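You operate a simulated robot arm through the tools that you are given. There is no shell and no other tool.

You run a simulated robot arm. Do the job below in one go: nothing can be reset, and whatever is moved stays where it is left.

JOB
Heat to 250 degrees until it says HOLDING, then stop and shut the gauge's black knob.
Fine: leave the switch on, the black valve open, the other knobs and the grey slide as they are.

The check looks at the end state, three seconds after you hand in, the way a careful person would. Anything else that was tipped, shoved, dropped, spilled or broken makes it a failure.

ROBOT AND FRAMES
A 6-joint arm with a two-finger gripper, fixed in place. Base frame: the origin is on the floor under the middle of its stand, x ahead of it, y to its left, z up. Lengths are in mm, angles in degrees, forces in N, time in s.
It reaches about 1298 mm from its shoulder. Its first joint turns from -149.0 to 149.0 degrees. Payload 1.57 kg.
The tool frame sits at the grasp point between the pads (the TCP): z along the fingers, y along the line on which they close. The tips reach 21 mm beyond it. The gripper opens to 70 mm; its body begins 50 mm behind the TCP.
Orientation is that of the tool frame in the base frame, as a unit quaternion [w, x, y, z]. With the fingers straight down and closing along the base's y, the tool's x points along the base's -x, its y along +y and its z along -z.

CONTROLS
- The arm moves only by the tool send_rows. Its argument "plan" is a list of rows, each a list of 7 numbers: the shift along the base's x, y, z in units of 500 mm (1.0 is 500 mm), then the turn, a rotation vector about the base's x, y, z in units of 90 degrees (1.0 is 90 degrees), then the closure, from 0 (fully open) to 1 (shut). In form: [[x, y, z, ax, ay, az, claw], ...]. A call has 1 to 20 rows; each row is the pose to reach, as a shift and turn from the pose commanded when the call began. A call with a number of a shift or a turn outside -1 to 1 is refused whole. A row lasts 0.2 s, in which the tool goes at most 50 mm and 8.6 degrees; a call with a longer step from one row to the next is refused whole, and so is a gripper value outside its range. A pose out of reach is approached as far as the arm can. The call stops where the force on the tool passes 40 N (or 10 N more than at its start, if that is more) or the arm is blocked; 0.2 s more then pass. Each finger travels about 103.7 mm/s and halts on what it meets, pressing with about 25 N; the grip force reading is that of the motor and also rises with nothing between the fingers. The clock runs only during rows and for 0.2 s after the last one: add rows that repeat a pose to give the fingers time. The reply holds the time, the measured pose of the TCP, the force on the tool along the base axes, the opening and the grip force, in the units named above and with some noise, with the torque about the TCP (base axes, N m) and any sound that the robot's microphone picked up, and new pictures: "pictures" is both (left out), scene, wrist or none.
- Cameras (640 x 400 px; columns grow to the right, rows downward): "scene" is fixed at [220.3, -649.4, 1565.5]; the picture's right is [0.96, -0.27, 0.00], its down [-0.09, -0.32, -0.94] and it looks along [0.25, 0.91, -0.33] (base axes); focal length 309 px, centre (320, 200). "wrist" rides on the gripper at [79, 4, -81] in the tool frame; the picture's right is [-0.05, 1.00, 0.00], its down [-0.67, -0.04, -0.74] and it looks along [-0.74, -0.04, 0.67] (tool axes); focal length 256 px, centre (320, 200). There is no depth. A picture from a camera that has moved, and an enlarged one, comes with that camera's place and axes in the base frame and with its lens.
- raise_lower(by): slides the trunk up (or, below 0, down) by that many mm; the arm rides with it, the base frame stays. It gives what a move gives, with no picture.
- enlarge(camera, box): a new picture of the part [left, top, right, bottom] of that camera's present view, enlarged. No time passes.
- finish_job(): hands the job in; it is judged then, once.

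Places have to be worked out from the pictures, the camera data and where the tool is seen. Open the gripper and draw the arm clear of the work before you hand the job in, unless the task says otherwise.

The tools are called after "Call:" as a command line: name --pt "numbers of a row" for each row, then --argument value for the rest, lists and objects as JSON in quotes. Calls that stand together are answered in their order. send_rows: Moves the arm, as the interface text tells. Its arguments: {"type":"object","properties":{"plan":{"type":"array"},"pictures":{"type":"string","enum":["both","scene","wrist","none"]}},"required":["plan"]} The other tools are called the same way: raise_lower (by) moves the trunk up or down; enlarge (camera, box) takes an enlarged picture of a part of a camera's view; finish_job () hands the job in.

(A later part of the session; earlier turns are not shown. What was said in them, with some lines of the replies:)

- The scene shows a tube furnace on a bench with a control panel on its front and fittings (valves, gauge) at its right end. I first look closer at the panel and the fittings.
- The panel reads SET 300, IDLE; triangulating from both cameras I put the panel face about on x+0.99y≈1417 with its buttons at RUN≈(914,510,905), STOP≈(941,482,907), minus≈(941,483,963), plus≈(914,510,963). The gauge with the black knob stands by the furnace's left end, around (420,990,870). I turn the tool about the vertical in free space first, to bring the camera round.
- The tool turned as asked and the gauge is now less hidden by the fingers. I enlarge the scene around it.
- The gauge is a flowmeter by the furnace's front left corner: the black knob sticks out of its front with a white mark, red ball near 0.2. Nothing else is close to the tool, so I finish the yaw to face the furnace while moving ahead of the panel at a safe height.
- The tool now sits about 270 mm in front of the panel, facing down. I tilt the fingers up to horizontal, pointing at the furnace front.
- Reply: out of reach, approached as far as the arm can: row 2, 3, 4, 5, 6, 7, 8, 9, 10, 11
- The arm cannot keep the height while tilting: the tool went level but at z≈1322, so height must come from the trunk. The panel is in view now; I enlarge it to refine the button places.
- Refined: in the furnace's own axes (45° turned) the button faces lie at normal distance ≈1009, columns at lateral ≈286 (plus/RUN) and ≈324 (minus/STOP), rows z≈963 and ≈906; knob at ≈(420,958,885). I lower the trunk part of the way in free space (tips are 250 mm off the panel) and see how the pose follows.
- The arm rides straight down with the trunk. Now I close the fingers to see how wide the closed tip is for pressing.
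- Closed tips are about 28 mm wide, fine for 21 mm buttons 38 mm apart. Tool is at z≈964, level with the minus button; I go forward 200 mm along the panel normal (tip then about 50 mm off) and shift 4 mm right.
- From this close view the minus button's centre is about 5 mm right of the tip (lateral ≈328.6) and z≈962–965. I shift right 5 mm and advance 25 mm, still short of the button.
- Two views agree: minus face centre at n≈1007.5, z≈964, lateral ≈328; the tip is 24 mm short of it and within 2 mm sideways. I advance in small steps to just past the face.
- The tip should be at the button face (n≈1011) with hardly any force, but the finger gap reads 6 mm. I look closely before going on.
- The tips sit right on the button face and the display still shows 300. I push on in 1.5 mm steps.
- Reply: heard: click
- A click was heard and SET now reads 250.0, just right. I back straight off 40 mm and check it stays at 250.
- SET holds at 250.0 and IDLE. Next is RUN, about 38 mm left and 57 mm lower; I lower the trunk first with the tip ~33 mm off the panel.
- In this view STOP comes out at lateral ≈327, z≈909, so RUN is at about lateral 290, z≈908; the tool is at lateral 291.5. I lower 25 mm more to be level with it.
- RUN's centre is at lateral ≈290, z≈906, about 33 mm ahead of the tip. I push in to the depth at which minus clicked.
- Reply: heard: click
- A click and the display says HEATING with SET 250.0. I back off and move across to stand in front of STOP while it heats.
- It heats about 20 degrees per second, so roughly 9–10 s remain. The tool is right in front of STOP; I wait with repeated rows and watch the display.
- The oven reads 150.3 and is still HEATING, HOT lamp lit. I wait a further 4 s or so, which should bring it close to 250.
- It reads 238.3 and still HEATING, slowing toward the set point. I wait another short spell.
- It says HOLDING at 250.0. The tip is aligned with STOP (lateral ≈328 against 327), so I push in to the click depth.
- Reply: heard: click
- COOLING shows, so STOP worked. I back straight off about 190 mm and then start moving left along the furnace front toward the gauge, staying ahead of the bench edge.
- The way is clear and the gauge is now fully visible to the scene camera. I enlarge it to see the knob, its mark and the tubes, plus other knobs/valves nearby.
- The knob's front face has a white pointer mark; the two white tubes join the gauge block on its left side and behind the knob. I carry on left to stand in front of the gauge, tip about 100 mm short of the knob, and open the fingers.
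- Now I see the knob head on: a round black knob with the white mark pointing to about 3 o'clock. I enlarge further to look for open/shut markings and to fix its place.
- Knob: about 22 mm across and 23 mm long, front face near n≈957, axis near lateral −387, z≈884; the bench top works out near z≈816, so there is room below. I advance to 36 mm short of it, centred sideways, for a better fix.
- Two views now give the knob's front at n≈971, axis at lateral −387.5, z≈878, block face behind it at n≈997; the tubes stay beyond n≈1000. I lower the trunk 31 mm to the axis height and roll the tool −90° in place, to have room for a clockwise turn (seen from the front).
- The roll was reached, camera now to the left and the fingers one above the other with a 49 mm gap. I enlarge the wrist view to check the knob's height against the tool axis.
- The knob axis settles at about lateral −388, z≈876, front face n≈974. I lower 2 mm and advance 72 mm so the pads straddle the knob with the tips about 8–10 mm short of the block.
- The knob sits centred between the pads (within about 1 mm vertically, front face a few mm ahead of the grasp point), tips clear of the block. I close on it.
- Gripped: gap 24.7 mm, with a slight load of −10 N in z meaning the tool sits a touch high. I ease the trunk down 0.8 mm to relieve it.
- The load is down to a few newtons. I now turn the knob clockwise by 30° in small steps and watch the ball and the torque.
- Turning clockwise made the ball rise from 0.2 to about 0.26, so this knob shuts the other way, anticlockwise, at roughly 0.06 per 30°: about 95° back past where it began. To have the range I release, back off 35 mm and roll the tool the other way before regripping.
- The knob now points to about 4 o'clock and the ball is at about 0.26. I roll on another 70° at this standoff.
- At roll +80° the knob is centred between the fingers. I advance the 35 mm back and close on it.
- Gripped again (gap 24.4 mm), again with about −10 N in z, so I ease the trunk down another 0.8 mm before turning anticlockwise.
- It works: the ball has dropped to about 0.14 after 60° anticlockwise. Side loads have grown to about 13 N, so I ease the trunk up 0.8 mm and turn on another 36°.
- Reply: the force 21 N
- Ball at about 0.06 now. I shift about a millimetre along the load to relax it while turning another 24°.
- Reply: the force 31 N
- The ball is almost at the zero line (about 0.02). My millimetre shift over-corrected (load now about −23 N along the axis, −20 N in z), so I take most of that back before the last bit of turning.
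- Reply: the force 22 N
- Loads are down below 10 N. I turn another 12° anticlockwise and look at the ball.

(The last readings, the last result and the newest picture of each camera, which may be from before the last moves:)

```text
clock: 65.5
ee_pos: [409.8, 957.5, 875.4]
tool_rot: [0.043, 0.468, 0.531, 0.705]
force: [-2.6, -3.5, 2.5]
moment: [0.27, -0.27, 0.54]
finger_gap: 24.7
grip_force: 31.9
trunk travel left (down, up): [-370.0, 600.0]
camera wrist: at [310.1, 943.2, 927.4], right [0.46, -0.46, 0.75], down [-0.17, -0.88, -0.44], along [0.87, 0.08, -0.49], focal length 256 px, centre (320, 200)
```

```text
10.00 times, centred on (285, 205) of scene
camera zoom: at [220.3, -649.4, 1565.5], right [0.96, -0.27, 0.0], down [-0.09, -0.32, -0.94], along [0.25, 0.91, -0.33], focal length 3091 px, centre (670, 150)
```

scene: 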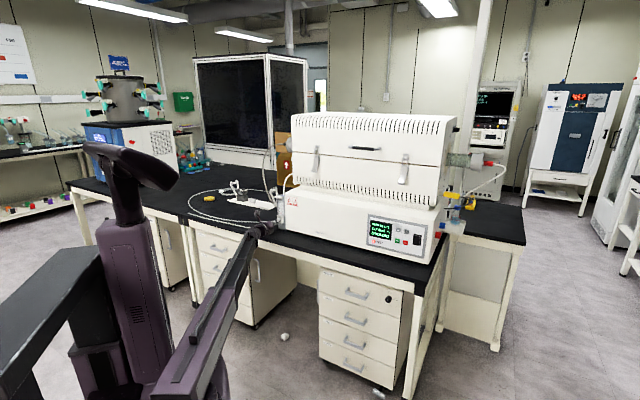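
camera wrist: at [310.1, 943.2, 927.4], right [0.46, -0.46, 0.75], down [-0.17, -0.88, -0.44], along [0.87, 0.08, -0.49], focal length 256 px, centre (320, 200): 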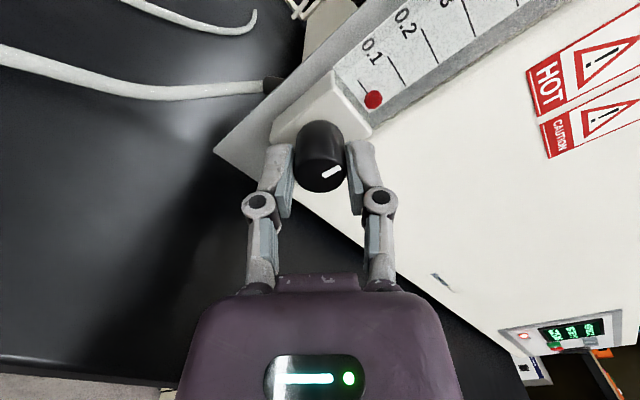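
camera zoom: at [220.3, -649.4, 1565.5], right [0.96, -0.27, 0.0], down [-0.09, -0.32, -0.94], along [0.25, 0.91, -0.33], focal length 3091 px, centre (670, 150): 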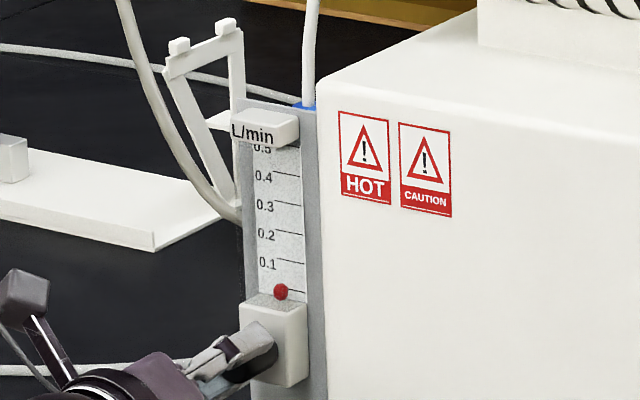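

The ball sits at the zero line now and there is no reaction torque about the axis yet. I turn further in small steps to be sure it is fully shut, watching for a stop.

Call:
send_rows --pt "0 0 0 -0.0236 -0.0236 0 1" --pt "0 0 0 -0.0471 -0.0471 0 1" --pt "0 0 0 -0.0707 -0.0707 0 1" --pt "0 0 0 -0.0943 -0.0943 0 1" --pt "0 0 0 -0.0943 -0.0943 0 1" --pictures "wrist"

Call:
enlarge --camera "wrist" --box '[280, 20, 480, 200]'

Call:
enlarge --camera "scene" --box '[265, 185, 305, 225]'

```text
clock: 66.7
ee_pos: [409.7, 957.7, 873.9]
tool_rot: [0.117, 0.41, 0.576, 0.697]
force: [0.2, -3.0, -0.5]
moment: [0.22, 0.33, -0.13]
finger_gap: 24.9
grip_force: 31.6
trunk travel left (down, up): [-370.0, 600.0]
camera wrist: at [304.0, 949.5, 913.3], right [0.34, -0.34, 0.87], down [-0.11, -0.94, -0.32], along [0.93, 0.01, -0.36], focal length 256 px, centre (320, 200)
```

wrist: 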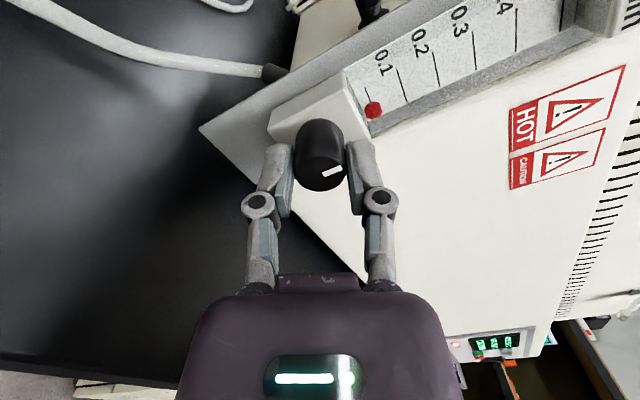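

```text
2.22 times, centred on (380, 110) of wrist
camera zoom: at [304.0, 949.5, 913.3], right [0.34, -0.34, 0.87], down [-0.11, -0.94, -0.32], along [0.93, 0.01, -0.36], focal length 569 px, centre (187, 400)
```

zoom: 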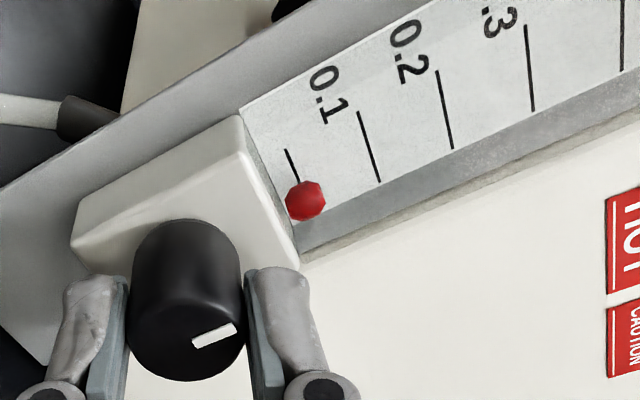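

```text
10.00 times, centred on (285, 205) of scene
camera zoom: at [220.3, -649.4, 1565.5], right [0.96, -0.27, 0.0], down [-0.09, -0.32, -0.94], along [0.25, 0.91, -0.33], focal length 3091 px, centre (670, 150)
```

zoom: 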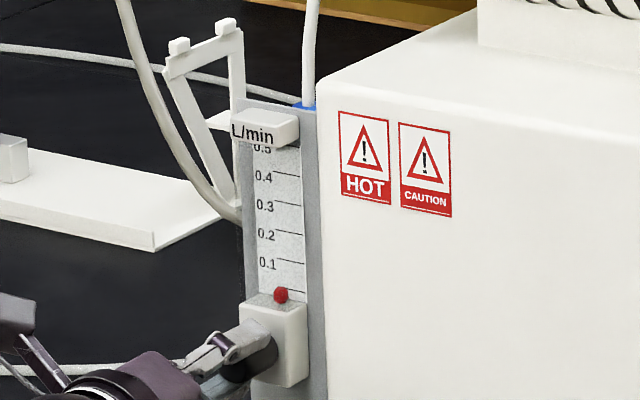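

The ball fell a bit further and a reaction torque of about 0.4 N m about the axis appeared, so the stop is being felt. I add a last 5° to confirm it no longer moves.

Call:
send_rows --pt "0 0 0 -0.0196 -0.0196 0 1" --pt "0 0 0 -0.0393 -0.0393 0 1" --pt "0 0 0 -0.0393 -0.0393 0 1" --pictures "wrist"

Call:
enlarge --camera "wrist" --box '[280, 20, 480, 200]'

Call:
enlarge --camera "scene" --box '[265, 185, 305, 225]'

```text
clock: 67.5
ee_pos: [410.0, 957.4, 874.9]
tool_rot: [0.149, 0.384, 0.593, 0.692]
force: [-1.0, -1.7, 2.0]
moment: [0.27, 0.18, 0.11]
finger_gap: 24.8
grip_force: 31.7
trunk travel left (down, up): [-370.0, 600.0]
camera wrist: at [301.6, 951.9, 907.2], right [0.29, -0.29, 0.91], down [-0.09, -0.96, -0.27], along [0.95, -0.01, -0.3], focal length 256 px, centre (320, 200)
```

wrist: 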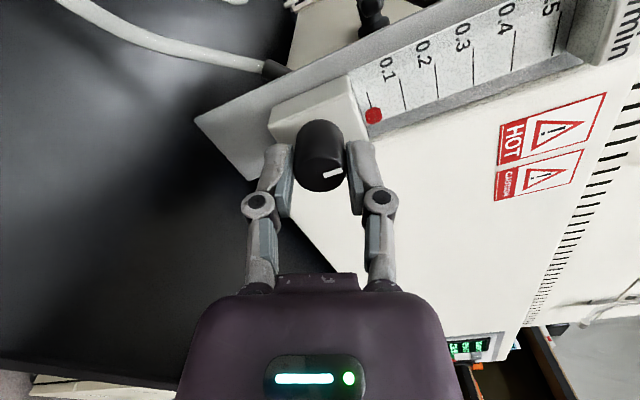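

```text
2.22 times, centred on (380, 110) of wrist
camera zoom: at [301.6, 951.9, 907.2], right [0.29, -0.29, 0.91], down [-0.09, -0.96, -0.27], along [0.95, -0.01, -0.3], focal length 569 px, centre (187, 400)
```

zoom: 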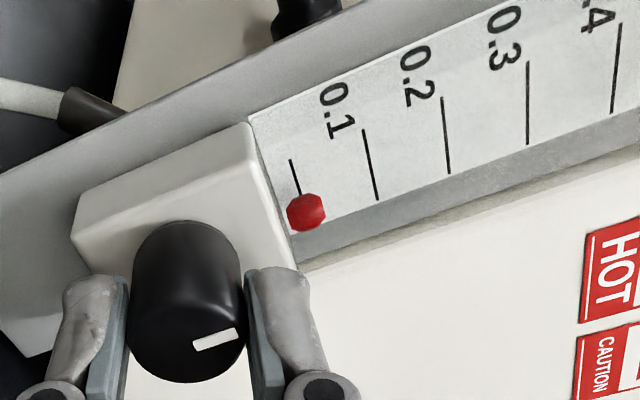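

```text
10.00 times, centred on (285, 205) of scene
camera zoom: at [220.3, -649.4, 1565.5], right [0.96, -0.27, 0.0], down [-0.09, -0.32, -0.94], along [0.25, 0.91, -0.33], focal length 3091 px, centre (670, 150)
```

zoom: 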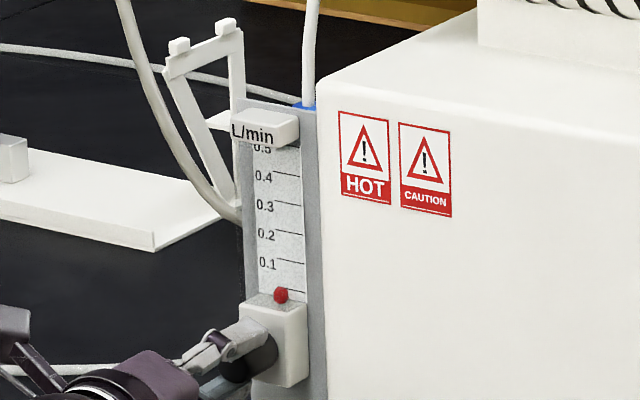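

The ball has not moved any more and the mark slipped slightly in the grip, so the knob is at its shut stop. I open the fingers and draw straight back.

Call:
send_rows --pt "0 0 0 0 0 0 0.5" --pt "0 0 0 0 0 0 0.3" --pt "0 0 0 0 0 0 0.3" --pt "-0.02 -0.02 0 0 0 0 0.3" --pt "-0.05 -0.05 0 0 0 0 0.3" --pt "-0.1 -0.1 0 0 0 0 0.3" --pt "-0.15 -0.15 0 0 0 0 0.3" --pt "-0.15 -0.15 0 0 0 0 0.3" --pictures "both"

Call:
enlarge --camera "scene" --box '[255, 180, 305, 235]'

Call:
enlarge --camera "wrist" --box '[220, 0, 540, 140]'

Call:
enlarge --camera "scene" --box '[350, 205, 450, 268]'

```text
clock: 69.3
ee_pos: [335.8, 883.2, 874.8]
tool_rot: [0.145, 0.386, 0.594, 0.691]
force: [0.3, 0.1, 1.1]
moment: [0.01, -0.02, 0.04]
finger_gap: 48.8
grip_force: 0.1
trunk travel left (down, up): [-370.0, 600.0]
camera wrist: at [226.4, 876.8, 907.1], right [0.29, -0.29, 0.91], down [-0.1, -0.96, -0.27], along [0.95, -0.01, -0.3], focal length 256 px, centre (320, 200)
```

scene: 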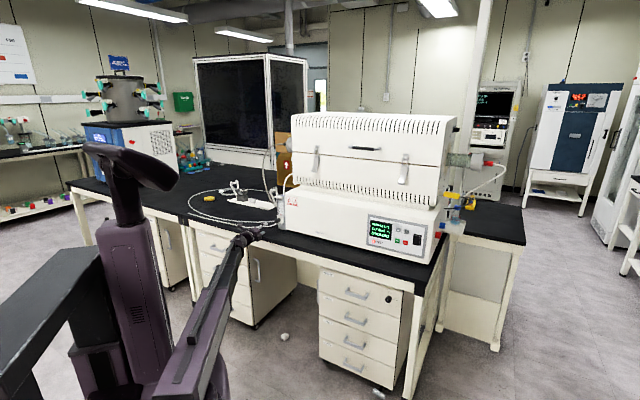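
wrist: 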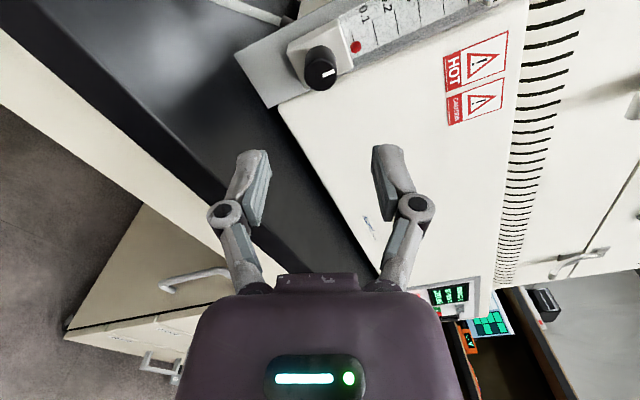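

```text
7.27 times, centred on (280, 208) of scene
camera zoom: at [220.3, -649.4, 1565.5], right [0.96, -0.27, 0.0], down [-0.09, -0.32, -0.94], along [0.25, 0.91, -0.33], focal length 2248 px, centre (611, 146)
```

zoom: 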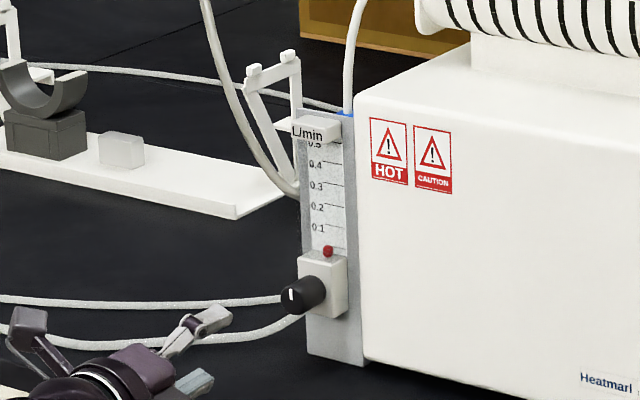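

```text
2.00 times, centred on (380, 70) of wrist
camera zoom: at [226.4, 876.8, 907.1], right [0.29, -0.29, 0.91], down [-0.1, -0.96, -0.27], along [0.95, -0.01, -0.3], focal length 512 px, centre (200, 460)
```

zoom: 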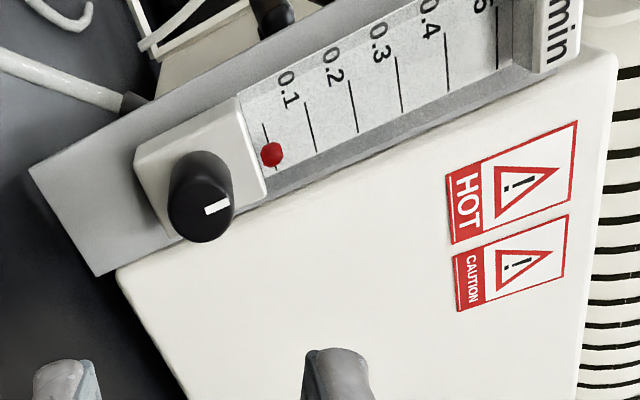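

```text
6.35 times, centred on (400, 236) of scene
camera zoom: at [220.3, -649.4, 1565.5], right [0.96, -0.27, 0.0], down [-0.09, -0.32, -0.94], along [0.25, 0.91, -0.33], focal length 1962 px, centre (-188, -32)
```

zoom: 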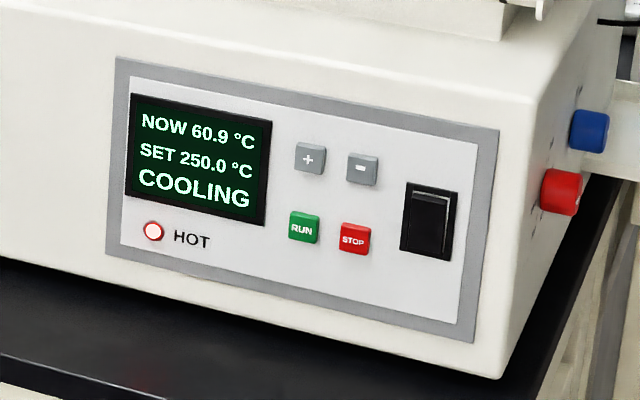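

The knob's mark points straight up, the ball rests at zero, and the panel shows COOLING with SET 250 and nothing else changed. I draw the arm further back and open the gripper fully.

Call:
send_rows --pt "-0.05 -0.05 0 0 0 0 0.3" --pt "-0.1 -0.1 0 0 0 0 0.2" --pt "-0.15 -0.15 0 0 0 0 0" --pt "-0.2 -0.2 0 0 0 0 0" --pt "-0.24 -0.24 0 0 0 0 0" --pt "-0.24 -0.24 0 0 0 0 0" --pt "-0.24 -0.24 0 0 0 0 0" --pictures "both"

Call:
enlarge --camera "scene" --box '[180, 160, 310, 245]'

Call:
enlarge --camera "scene" --box '[265, 185, 305, 225]'

Call:
enlarge --camera "scene" --box '[350, 205, 450, 268]'

```text
clock: 70.9
ee_pos: [215.9, 764.0, 873.6]
tool_rot: [0.147, 0.385, 0.594, 0.691]
force: [-0.6, 0.5, 0.0]
moment: [0.01, 0.0, -0.05]
finger_gap: 70.3
grip_force: 0.1
trunk travel left (down, up): [-370.0, 600.0]
camera wrist: at [107.0, 757.7, 906.8], right [0.29, -0.29, 0.91], down [-0.1, -0.96, -0.27], along [0.95, -0.01, -0.31], focal length 256 px, centre (320, 200)
```

scene: 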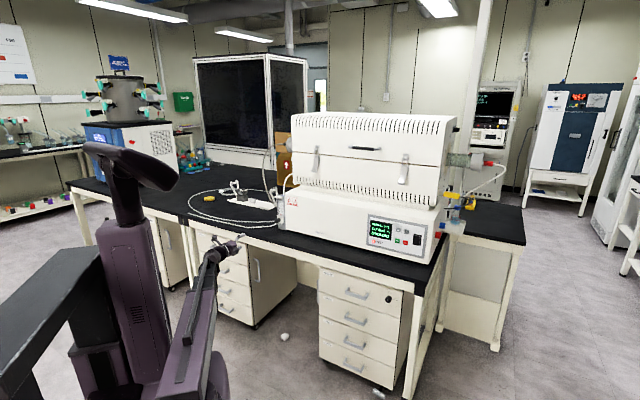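
wrist: 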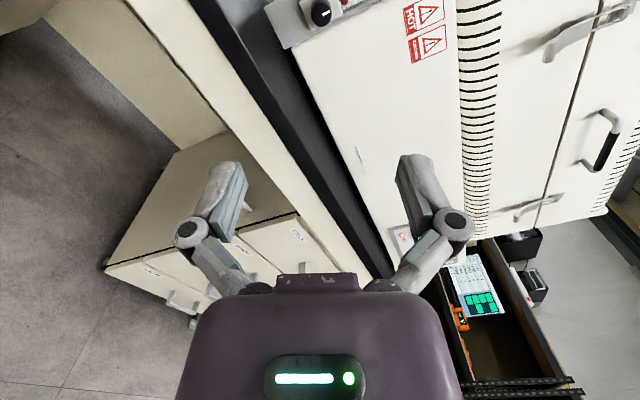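

```text
4.71 times, centred on (245, 202) of scene
camera zoom: at [220.3, -649.4, 1565.5], right [0.96, -0.27, 0.0], down [-0.09, -0.32, -0.94], along [0.25, 0.91, -0.33], focal length 1454 px, centre (673, 188)
```

zoom: 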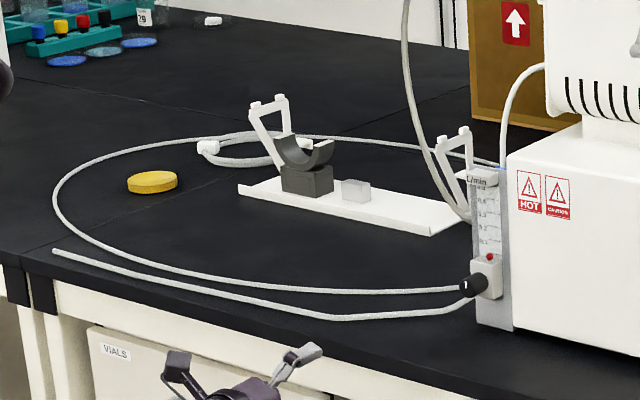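

```text
10.00 times, centred on (285, 205) of scene
camera zoom: at [220.3, -649.4, 1565.5], right [0.96, -0.27, 0.0], down [-0.09, -0.32, -0.94], along [0.25, 0.91, -0.33], focal length 3091 px, centre (670, 150)
```

zoom: 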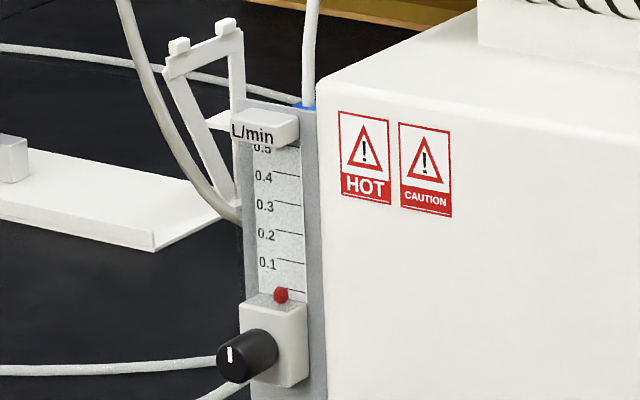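

```text
6.35 times, centred on (400, 236) of scene
camera zoom: at [220.3, -649.4, 1565.5], right [0.96, -0.27, 0.0], down [-0.09, -0.32, -0.94], along [0.25, 0.91, -0.33], focal length 1962 px, centre (-188, -32)
```

zoom: 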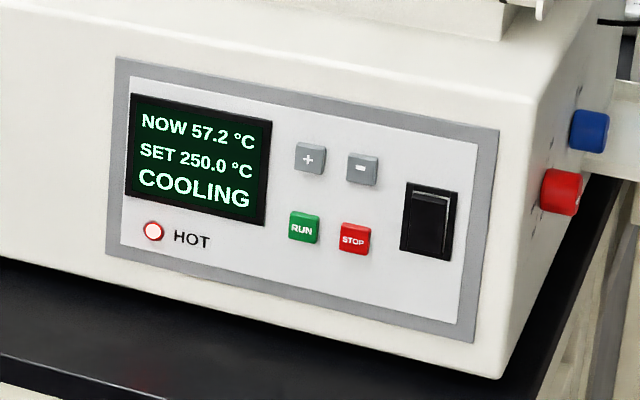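

The run reached HOLDING at 250 and was stopped (COOLING, 57 °C now), the gauge's black knob is shut with the ball at zero, and the switch, tubes and other knobs are as they were. The gripper is open and clear of the work, so I hand in.

Call:
finish_job

```text
The job is handed in.
```

The job is done and handed in. The furnace was set to 250 °C, run until it said HOLDING, then stopped, and the gauge's black knob is shut.

- **Heating:** The set point started at 300, and one press of minus brought it to 250. The display read HOLDING at 250.0 before I pressed STOP. It was cooling and down to about 57 °C when I handed in, with the set point still at 250.
- **Black knob:** This knob shuts anticlockwise. My first 30° turn went clockwise and opened it slightly, to about 0.26 L/min for about 10 seconds. I then turned it back the other way until it hit its stop. The ball rests at the zero line and the white mark points straight up.
- **Left alone:** I did not touch the switch, the black valve, the other knobs or the grey slide. In the last pictures nothing looked moved or spilled.

The gripper is open and the arm is drawn back clear of the bench.
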